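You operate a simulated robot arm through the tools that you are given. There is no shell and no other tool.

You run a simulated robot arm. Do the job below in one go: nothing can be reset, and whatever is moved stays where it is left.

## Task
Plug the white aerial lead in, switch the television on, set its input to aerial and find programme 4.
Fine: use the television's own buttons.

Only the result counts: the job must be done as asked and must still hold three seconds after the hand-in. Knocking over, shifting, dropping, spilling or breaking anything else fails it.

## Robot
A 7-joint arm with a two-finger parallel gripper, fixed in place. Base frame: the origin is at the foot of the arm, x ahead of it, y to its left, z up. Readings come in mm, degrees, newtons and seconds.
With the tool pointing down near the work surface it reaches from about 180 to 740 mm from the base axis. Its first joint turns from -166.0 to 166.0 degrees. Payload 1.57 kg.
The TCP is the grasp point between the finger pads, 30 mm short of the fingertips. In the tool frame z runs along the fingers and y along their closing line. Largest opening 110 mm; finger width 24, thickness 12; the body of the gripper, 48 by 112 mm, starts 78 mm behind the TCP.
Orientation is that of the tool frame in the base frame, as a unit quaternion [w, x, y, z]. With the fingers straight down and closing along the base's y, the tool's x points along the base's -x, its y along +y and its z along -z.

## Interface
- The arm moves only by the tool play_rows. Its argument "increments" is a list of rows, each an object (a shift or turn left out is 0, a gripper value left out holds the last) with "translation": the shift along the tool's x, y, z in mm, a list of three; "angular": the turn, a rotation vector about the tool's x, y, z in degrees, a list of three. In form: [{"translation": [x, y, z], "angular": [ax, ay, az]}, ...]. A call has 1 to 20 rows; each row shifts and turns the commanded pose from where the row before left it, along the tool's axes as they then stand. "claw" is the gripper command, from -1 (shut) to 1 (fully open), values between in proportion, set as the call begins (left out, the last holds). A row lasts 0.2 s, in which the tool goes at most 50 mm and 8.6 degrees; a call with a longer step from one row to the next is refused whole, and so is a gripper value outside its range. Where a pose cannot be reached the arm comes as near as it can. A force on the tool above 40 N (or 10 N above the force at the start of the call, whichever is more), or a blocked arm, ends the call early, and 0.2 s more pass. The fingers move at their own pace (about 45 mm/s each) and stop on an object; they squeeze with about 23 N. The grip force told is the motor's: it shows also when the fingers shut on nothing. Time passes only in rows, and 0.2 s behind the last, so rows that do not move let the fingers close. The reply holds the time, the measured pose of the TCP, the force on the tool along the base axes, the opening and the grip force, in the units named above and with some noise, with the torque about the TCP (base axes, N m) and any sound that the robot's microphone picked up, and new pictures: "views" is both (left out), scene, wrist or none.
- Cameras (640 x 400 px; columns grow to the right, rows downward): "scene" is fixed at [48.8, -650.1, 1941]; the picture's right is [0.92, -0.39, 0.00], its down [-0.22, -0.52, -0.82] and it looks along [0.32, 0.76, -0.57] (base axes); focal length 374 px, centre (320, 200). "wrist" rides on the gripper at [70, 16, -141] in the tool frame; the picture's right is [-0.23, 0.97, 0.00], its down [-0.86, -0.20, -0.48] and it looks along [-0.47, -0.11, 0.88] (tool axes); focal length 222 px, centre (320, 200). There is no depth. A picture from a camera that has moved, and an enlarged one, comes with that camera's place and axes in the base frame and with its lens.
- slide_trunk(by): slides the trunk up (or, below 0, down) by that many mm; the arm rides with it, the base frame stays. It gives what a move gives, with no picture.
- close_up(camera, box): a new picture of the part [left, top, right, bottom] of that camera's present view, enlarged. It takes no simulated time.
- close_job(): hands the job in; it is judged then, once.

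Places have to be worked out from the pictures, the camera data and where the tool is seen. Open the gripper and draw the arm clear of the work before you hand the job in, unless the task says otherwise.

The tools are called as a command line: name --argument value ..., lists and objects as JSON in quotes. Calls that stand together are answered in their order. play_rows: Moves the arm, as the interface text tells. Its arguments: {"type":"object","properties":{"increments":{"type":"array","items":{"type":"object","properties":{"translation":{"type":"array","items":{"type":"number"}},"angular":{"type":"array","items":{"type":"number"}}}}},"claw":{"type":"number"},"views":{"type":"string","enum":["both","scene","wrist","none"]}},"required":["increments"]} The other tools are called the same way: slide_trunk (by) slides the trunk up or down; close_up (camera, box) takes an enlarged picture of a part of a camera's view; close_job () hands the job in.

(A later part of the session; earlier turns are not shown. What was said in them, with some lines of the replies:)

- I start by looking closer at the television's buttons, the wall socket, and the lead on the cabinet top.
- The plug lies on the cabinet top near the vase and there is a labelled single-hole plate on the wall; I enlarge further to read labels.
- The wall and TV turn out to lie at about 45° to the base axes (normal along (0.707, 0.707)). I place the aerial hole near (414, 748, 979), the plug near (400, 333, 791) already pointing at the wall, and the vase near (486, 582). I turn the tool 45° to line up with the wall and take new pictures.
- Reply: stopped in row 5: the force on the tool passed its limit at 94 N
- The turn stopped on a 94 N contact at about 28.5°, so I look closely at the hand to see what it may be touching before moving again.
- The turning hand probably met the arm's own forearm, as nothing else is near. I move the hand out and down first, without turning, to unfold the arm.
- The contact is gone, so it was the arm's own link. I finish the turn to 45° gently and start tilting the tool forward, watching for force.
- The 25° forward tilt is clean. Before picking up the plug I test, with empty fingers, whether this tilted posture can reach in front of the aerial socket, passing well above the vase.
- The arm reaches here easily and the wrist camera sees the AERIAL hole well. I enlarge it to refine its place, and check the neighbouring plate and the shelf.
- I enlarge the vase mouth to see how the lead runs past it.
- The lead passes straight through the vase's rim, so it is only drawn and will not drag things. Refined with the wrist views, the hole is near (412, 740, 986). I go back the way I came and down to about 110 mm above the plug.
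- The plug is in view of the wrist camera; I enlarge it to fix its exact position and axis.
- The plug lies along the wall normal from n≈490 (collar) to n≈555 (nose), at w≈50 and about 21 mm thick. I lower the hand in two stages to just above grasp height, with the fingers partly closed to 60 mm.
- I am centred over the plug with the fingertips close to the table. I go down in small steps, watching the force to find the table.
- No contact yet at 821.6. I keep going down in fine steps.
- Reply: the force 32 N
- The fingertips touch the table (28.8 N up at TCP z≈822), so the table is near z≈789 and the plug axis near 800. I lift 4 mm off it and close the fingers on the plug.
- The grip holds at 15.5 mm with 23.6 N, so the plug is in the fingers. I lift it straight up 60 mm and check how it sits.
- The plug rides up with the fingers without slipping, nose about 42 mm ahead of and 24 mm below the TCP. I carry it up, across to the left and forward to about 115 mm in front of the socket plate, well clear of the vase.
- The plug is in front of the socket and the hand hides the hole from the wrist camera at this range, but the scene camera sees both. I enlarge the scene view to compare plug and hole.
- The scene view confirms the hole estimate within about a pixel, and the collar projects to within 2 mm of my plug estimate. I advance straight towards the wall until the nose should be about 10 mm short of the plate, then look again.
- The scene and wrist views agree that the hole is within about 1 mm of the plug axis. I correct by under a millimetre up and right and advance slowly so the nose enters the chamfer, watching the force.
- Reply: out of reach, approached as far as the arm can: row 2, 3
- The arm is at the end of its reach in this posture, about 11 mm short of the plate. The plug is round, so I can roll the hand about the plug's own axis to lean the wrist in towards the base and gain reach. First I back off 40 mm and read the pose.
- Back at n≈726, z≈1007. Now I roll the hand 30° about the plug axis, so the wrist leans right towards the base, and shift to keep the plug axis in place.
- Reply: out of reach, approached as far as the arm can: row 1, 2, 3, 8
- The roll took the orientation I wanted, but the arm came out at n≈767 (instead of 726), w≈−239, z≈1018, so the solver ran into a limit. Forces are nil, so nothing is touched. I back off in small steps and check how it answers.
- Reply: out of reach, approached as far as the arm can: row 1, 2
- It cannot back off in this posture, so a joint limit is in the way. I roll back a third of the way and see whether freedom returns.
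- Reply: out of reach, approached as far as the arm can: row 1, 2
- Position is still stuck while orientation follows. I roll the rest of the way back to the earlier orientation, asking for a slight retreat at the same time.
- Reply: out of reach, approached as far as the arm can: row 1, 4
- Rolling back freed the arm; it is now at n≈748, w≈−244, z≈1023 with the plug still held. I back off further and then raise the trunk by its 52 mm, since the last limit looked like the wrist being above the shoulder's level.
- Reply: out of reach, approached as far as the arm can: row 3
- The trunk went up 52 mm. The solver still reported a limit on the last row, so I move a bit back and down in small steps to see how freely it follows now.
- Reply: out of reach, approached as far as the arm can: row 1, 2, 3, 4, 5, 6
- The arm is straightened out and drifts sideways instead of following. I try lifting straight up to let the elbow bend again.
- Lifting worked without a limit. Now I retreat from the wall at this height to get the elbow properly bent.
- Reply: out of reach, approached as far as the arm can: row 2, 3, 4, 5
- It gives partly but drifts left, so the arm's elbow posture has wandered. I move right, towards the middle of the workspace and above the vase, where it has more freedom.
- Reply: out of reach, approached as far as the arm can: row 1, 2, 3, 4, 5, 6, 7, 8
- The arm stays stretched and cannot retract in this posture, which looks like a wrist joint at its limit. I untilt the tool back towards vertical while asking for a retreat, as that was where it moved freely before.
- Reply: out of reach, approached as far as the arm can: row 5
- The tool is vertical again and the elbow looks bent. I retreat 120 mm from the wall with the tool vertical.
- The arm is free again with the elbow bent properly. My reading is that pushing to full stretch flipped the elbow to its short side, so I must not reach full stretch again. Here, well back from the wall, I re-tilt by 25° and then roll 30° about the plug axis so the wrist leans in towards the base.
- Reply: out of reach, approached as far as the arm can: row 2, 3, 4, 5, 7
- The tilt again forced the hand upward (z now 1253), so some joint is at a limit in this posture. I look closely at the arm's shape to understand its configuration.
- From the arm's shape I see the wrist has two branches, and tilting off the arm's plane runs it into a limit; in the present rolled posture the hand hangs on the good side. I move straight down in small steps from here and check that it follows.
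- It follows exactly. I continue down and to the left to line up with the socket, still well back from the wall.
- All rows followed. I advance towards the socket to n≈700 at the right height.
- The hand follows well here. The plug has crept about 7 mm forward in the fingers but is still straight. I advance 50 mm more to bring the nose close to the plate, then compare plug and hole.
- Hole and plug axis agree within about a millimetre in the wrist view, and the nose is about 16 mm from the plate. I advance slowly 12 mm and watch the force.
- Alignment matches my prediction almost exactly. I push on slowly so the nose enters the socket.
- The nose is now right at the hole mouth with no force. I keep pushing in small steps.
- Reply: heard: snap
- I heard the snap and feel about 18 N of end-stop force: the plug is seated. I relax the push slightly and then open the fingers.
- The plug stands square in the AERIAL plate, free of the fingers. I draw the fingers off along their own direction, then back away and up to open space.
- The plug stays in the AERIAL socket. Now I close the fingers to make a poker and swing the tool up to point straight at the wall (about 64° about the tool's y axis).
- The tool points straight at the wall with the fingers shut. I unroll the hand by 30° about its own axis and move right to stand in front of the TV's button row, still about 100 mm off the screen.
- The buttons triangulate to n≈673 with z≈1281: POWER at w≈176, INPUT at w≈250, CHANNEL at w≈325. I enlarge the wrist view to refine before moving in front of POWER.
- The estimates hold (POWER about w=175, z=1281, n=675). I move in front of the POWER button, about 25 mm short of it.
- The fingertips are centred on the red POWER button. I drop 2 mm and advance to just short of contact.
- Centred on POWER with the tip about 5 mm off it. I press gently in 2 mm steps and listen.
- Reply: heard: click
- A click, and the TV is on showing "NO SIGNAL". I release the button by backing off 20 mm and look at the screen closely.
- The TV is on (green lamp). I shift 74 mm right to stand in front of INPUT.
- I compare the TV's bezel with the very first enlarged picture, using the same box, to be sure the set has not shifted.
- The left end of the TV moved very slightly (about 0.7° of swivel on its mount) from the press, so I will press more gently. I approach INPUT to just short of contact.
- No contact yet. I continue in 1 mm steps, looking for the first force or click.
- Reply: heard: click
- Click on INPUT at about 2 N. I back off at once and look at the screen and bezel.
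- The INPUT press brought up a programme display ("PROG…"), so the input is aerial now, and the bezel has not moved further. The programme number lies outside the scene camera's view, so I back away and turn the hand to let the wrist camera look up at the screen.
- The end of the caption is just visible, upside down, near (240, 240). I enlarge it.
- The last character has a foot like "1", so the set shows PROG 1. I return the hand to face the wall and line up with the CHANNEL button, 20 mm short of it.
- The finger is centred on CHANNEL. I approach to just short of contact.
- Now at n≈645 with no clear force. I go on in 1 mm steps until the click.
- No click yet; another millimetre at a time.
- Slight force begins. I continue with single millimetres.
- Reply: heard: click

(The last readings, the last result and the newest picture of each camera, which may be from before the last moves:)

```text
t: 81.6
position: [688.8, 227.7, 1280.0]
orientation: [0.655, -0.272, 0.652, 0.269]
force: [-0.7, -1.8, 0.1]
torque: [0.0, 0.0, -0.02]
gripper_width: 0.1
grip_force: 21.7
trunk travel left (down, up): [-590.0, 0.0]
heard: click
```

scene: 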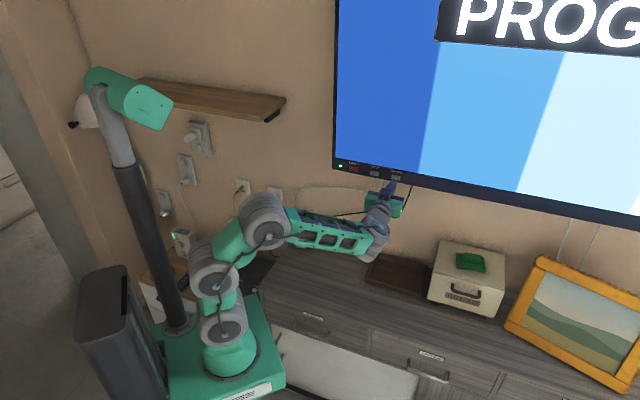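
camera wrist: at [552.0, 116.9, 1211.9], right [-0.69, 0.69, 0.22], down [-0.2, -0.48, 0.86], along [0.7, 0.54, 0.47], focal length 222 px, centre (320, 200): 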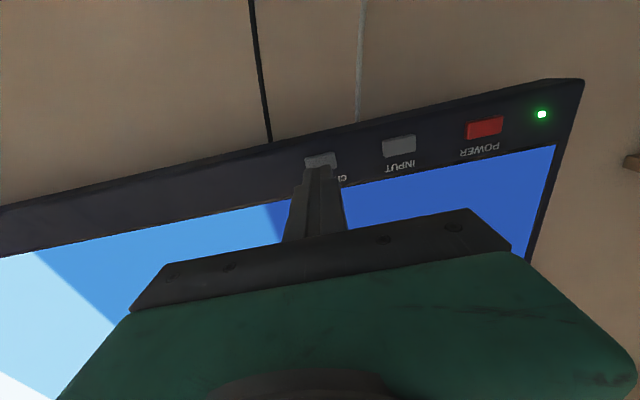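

Click one on CHANNEL. I release by 7 mm and check the bezel and the picture.

play_rows --increments '[{"translation": [0, 0, -3.5]}, {"translation": [0, 0, -3.5]}, {"translation": [0, 0, 0]}]' --views "both"

close_up --camera "scene" --box '[320, 140, 440, 215]'

```text
t: 82.4
position: [682.6, 223.1, 1279.9]
orientation: [0.655, -0.272, 0.652, 0.269]
force: [-0.3, 0.9, 0.2]
torque: [-0.02, 0.0, 0.0]
gripper_width: 0.0
grip_force: 21.7
trunk travel left (down, up): [-590.0, 0.0]
camera wrist: at [570.5, 135.7, 1210.8], right [-0.69, 0.69, 0.22], down [-0.2, -0.48, 0.86], along [0.7, 0.54, 0.47], focal length 222 px, centre (320, 200)
```

scene: 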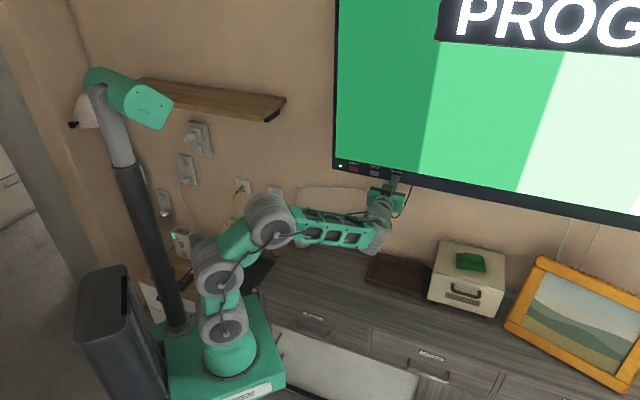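
wrist: 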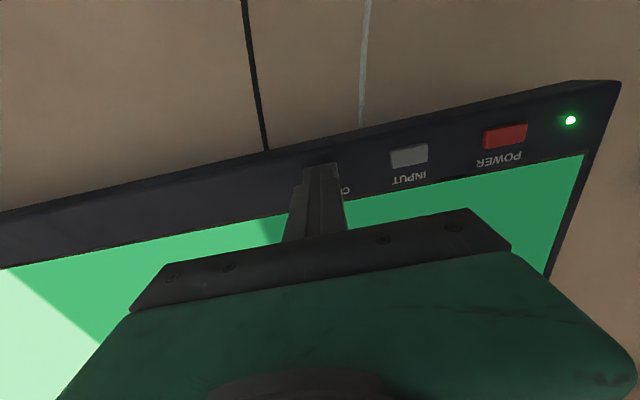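

```text
5.33 times, centred on (380, 178) of scene
camera zoom: at [48.8, -650.1, 1941.0], right [0.92, -0.39, 0.0], down [-0.22, -0.52, -0.82], along [0.32, 0.76, -0.57], focal length 1996 px, centre (0, 320)
```

zoom: 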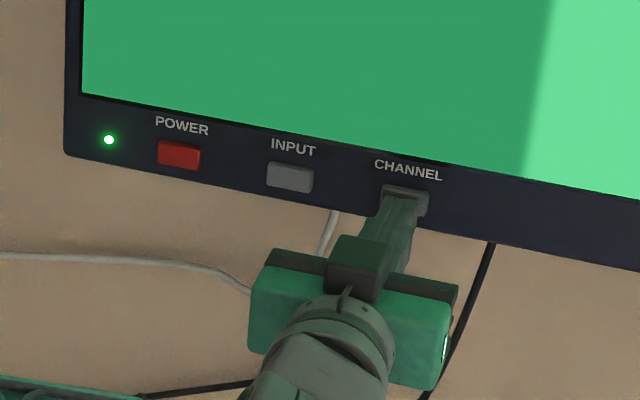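

The picture turned green: the programme advanced, and the bezel is unmoved. I press CHANNEL a second time the same gentle way.

play_rows --increments '[{"translation": [0, 0, 2.5]}, {"translation": [0, 0, 2]}, {"translation": [0, 0, 1]}, {"translation": [0, 0, 1]}]' --views "none"

```text
t: 83.4
position: [687.6, 227.5, 1279.2]
orientation: [0.654, -0.272, 0.652, 0.269]
force: [-1.0, -1.6, -0.5]
torque: [0.0, 0.01, -0.03]
gripper_width: 0.0
grip_force: 21.1
trunk travel left (down, up): [-590.0, 0.0]
```

Just short of the click; half-millimetre steps now.

play_rows --increments '[{"translation": [0, 0, 0.6]}]' --views "scene"

```text
t: 83.8
position: [687.7, 227.2, 1279.7]
orientation: [0.655, -0.271, 0.652, 0.268]
force: [-0.7, -0.4, -0.1]
torque: [-0.04, 0.03, -0.05]
gripper_width: 0.0
grip_force: 21.1
trunk travel left (down, up): [-590.0, 0.0]
```

scene: 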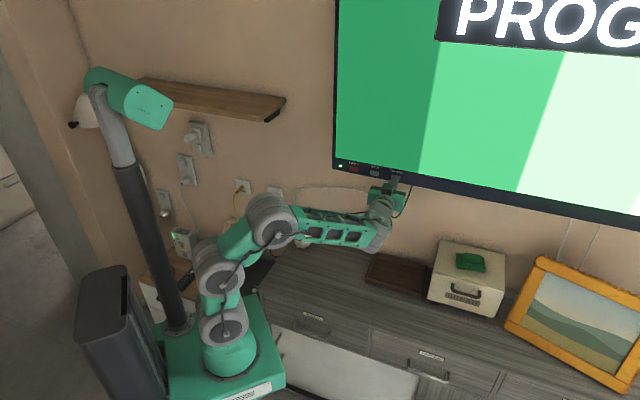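

Still green, no click yet. Another small step.

play_rows --increments '[{"translation": [0, 0, 0.7]}]' --views "scene"

```text
t: 84.2
position: [687.8, 229.0, 1280.6]
orientation: [0.655, -0.271, 0.652, 0.268]
force: [-1.1, -2.7, -1.1]
torque: [-0.03, 0.02, -0.04]
gripper_width: 0.0
grip_force: 21.3
trunk travel left (down, up): [-590.0, 0.0]
heard: click
```

scene: 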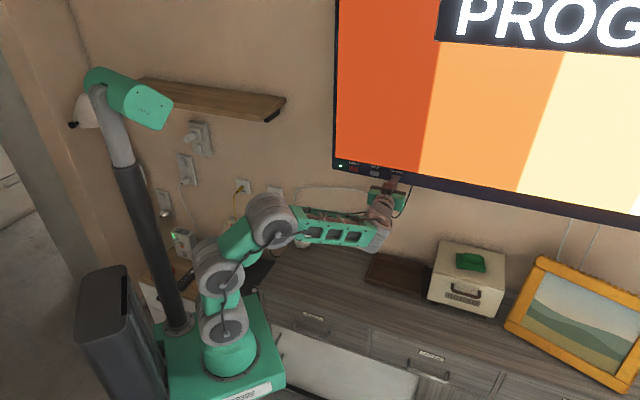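

Second click: the picture is orange now. I release and press a third time.

play_rows --increments '[{"translation": [0, 0, -4]}, {"translation": [0, 0, -4]}, {"translation": [0, 0, 0]}]' --views "none"

play_rows --increments '[{"translation": [0, 0, 3]}, {"translation": [0, 0, 2.5]}, {"translation": [0, 0, 1]}, {"translation": [0, 0, 0.8]}]' --views "none"

```text
t: 85.0
position: [683.2, 221.8, 1280.6]
orientation: [0.655, -0.271, 0.653, 0.269]
force: [-1.0, 0.3, 0.7]
torque: [0.0, 0.01, -0.02]
gripper_width: 0.1
grip_force: 21.5
trunk travel left (down, up): [-590.0, 0.0]
```

```text
t: 86.0
position: [687.9, 228.0, 1279.2]
orientation: [0.655, -0.271, 0.652, 0.268]
force: [-1.0, -2.1, -0.8]
torque: [0.01, 0.01, -0.02]
gripper_width: 0.0
grip_force: 21.2
trunk travel left (down, up): [-590.0, 0.0]
heard: click
```

Third click. I back well off, rise and turn the hand as before (a little higher and further right) so the wrist camera can read the programme number.

play_rows --increments '[{"translation": [0, 0, -8]}, {"translation": [0, 0, -20]}, {"translation": [-14, 10, -25]}, {"translation": [-20, 15, -25]}, {"translation": [-25, 15, -25]}, {"translation": [-25, 15, -25]}, {"translation": [-25, 15, -20]}, {"translation": [-25, 5, 0]}, {"translation": [-26, 0, 0]}, {"angular": [7, 0, 0]}, {"angular": [7, 0, 0]}, {"angular": [7, 0, 0]}, {"angular": [7, 0, 0]}, {"angular": [7, 0, 0]}, {"translation": [0, 0, 0]}]' --views "both"

close_up --camera "wrist" --box '[180, 190, 300, 270]'

```text
t: 89.2
position: [530.7, 178.9, 1439.8]
orientation: [0.706, -0.063, 0.703, 0.061]
force: [0.5, -0.1, 0.7]
torque: [0.01, -0.02, -0.01]
gripper_width: 0.0
grip_force: 21.6
trunk travel left (down, up): [-590.0, 0.0]
camera wrist: at [386.7, 170.3, 1370.0], right [-0.17, 0.96, 0.22], down [-0.44, -0.28, 0.85], along [0.88, 0.05, 0.47], focal length 222 px, centre (320, 200)
```

scene: 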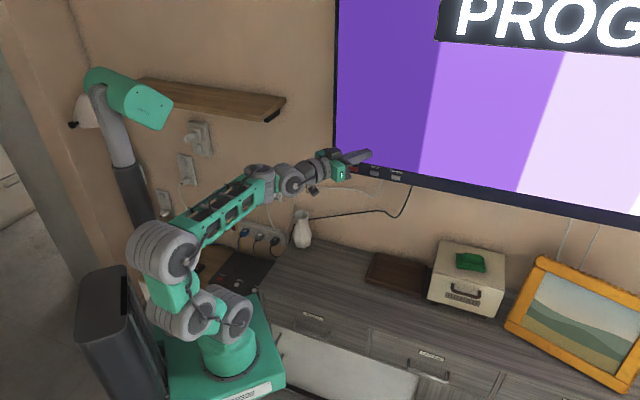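
wrist: 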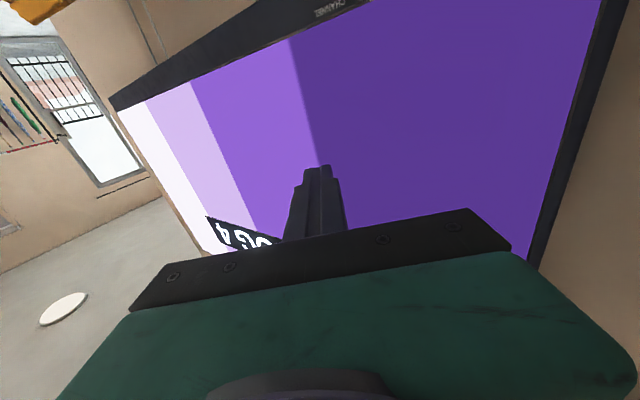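

```text
5.00 times, centred on (240, 230) of wrist
camera zoom: at [386.7, 170.3, 1370.0], right [-0.17, 0.96, 0.22], down [-0.44, -0.28, 0.85], along [0.88, 0.05, 0.47], focal length 1111 px, centre (720, 50)
```

zoom: 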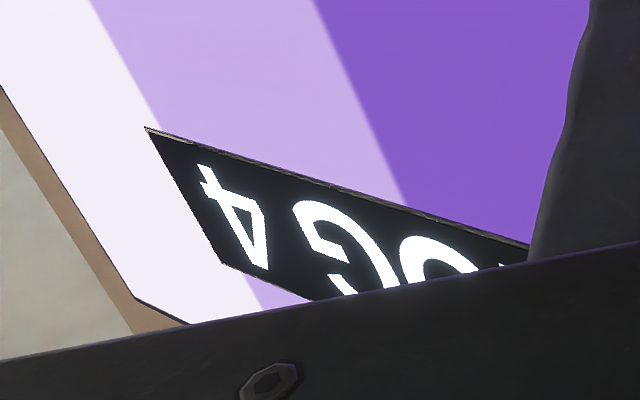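

It reads "PROG 4". I open the gripper, draw back a bit further from the TV, and check the plug and surroundings.

play_rows --increments '[{"translation": [0, 0, -15]}, {"translation": [0, 0, -20]}, {"translation": [0, 0, -20]}, {"translation": [0, 0, 0]}, {"translation": [0, 0, 0]}, {"translation": [0, 0, 0]}]' --claw 1 --views "both"

close_up --camera "scene" --box '[250, 165, 330, 245]'

close_up --camera "scene" --box '[320, 140, 440, 215]'

```text
t: 90.6
position: [475.4, 168.0, 1439.2]
orientation: [0.707, -0.063, 0.702, 0.061]
force: [-0.8, 0.3, 0.4]
torque: [-0.01, -0.03, -0.04]
gripper_width: 110.1
grip_force: 0.0
trunk travel left (down, up): [-590.0, 0.0]
camera wrist: at [332.9, 160.5, 1369.2], right [-0.17, 0.96, 0.22], down [-0.44, -0.28, 0.85], along [0.88, 0.05, 0.47], focal length 222 px, centre (320, 200)
```

scene: 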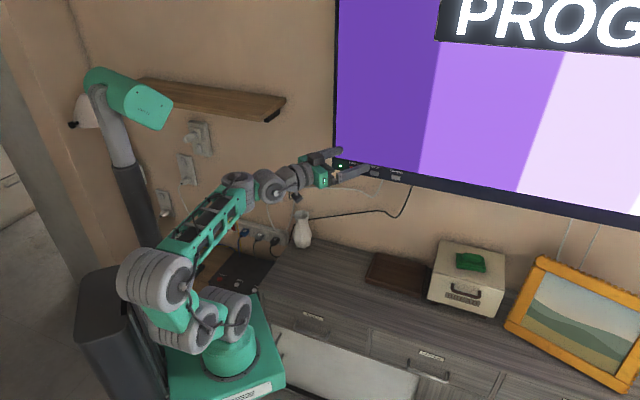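
wrist: 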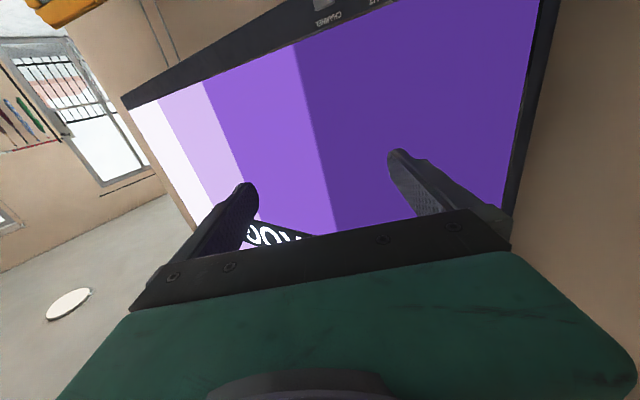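

```text
5.00 times, centred on (290, 205) of scene
camera zoom: at [48.8, -650.1, 1941.0], right [0.92, -0.39, 0.0], down [-0.22, -0.52, -0.82], along [0.32, 0.76, -0.57], focal length 1871 px, centre (470, 175)
```

zoom: 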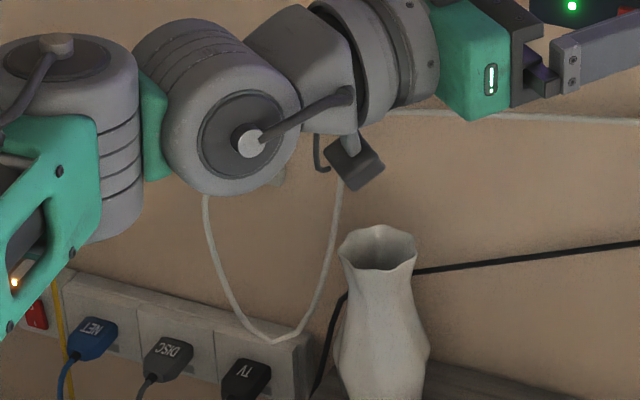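

```text
5.33 times, centred on (380, 178) of scene
camera zoom: at [48.8, -650.1, 1941.0], right [0.92, -0.39, 0.0], down [-0.22, -0.52, -0.82], along [0.32, 0.76, -0.57], focal length 1996 px, centre (0, 320)
```

zoom: 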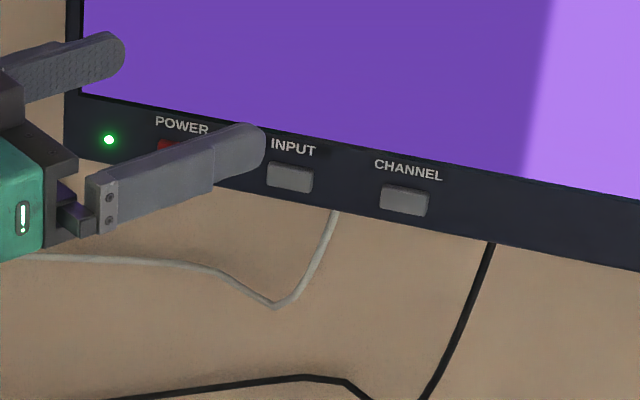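

The TV shows PROG 4 with a green lamp and the bezel unchanged. The wrist hides the socket in this view, so I move the hand aside a little to confirm the plug before handing in.

play_rows --increments '[{"translation": [20, -15, -15]}, {"translation": [20, -20, -20]}, {"translation": [20, -20, -20]}, {"translation": [20, -20, -10]}, {"translation": [0, 0, 0]}]' --views "scene"

close_up --camera "scene" --box '[250, 165, 330, 245]'

```text
t: 91.7
position: [409.0, 172.8, 1312.2]
orientation: [0.658, -0.161, 0.725, 0.119]
force: [0.3, 0.5, 0.2]
torque: [0.02, -0.01, 0.01]
gripper_width: 110.0
grip_force: 0.0
trunk travel left (down, up): [-590.0, 0.0]
stopped in row 5: the arm was blocked; the commanded pose is now the measured one
```

scene: 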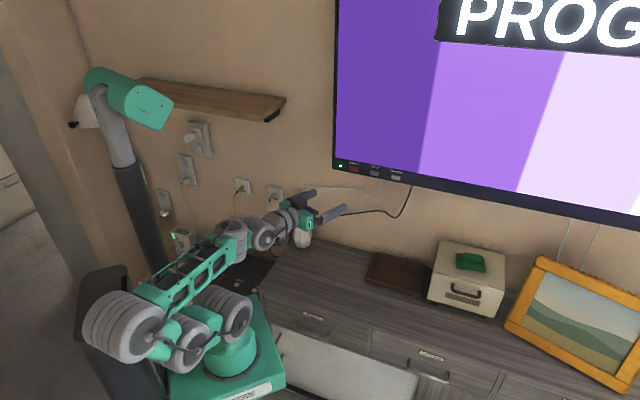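

```text
5.00 times, centred on (290, 205) of scene
camera zoom: at [48.8, -650.1, 1941.0], right [0.92, -0.39, 0.0], down [-0.22, -0.52, -0.82], along [0.32, 0.76, -0.57], focal length 1871 px, centre (470, 175)
```

zoom: 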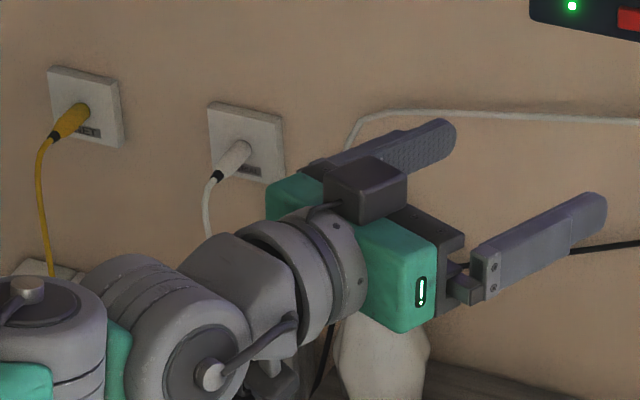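

The plug is clearly seated in the AERIAL plate. The elbow folded back against the robot's own body, so I ease the hand forward again, clear of everything, and check that the arm is free.

play_rows --increments '[{"translation": [-8, 0, 10]}, {"translation": [-10, 0, 15]}, {"translation": [-10, 0, 15]}, {"translation": [0, 0, 0]}, {"translation": [0, 0, 0]}]' --views "both"

close_up --camera "scene" --box '[60, 180, 280, 400]'

close_up --camera "scene" --box '[240, 165, 320, 245]'

```text
t: 92.9
position: [448.3, 187.9, 1339.6]
orientation: [0.661, -0.158, 0.724, 0.118]
force: [-0.3, 0.1, 0.0]
torque: [0.02, -0.01, 0.0]
gripper_width: 109.8
grip_force: 0.1
trunk travel left (down, up): [-590.0, 0.0]
camera wrist: at [306.2, 145.4, 1284.6], right [-0.36, 0.91, 0.19], down [-0.3, -0.3, 0.9], along [0.88, 0.27, 0.38], focal length 222 px, centre (320, 200)
```

scene: 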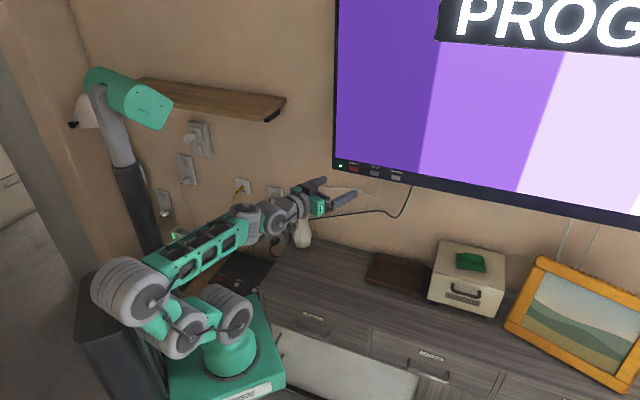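
wrist: 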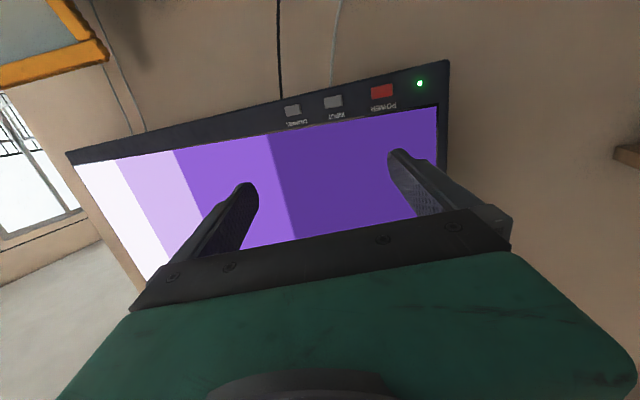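

```text
1.82 times, centred on (170, 290) of scene
camera zoom: at [48.8, -650.1, 1941.0], right [0.92, -0.39, 0.0], down [-0.22, -0.52, -0.82], along [0.32, 0.76, -0.57], focal length 680 px, centre (593, 36)
```

zoom: 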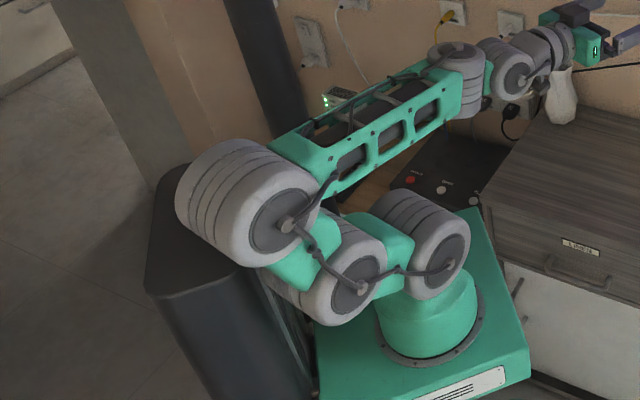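

```text
5.00 times, centred on (280, 205) of scene
camera zoom: at [48.8, -650.1, 1941.0], right [0.92, -0.39, 0.0], down [-0.22, -0.52, -0.82], along [0.32, 0.76, -0.57], focal length 1871 px, centre (520, 175)
```

zoom: 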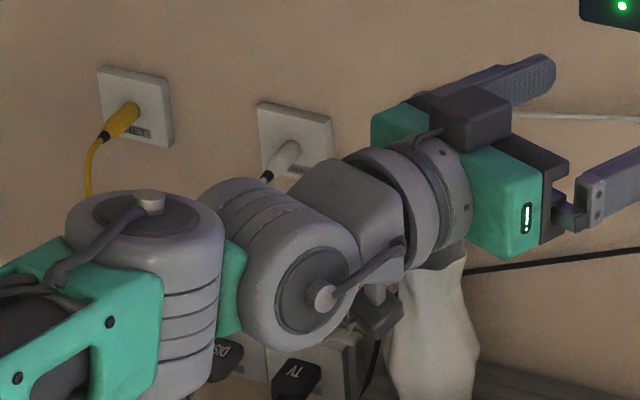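

The arm is free with no force, the gripper is open and clear of the work, the plug is seated in the AERIAL socket, and the TV is on at PROG 4. I hand the job in.

close_job

```text
The job is handed in.
```

The white lead is plugged into the AERIAL socket, and I heard it snap home. The television is on and the aerial input shows "PROG 4", set with its own POWER, INPUT and CHANNEL buttons. I've handed the job in but haven't seen a verdict.

- **Television position:** pressing POWER turned the set very slightly on its mount, by roughly 0.7°, and it stayed there. I pressed the other buttons more gently and it did not move again.
- **Arm contact:** early on, the hand bumped what I took to be the arm's own forearm while turning. Near the end, the elbow folded back against the robot's own body. I saw nothing else touched or moved.

At hand-in the gripper was open, the arm was clear of the work, and the plug was still seated.
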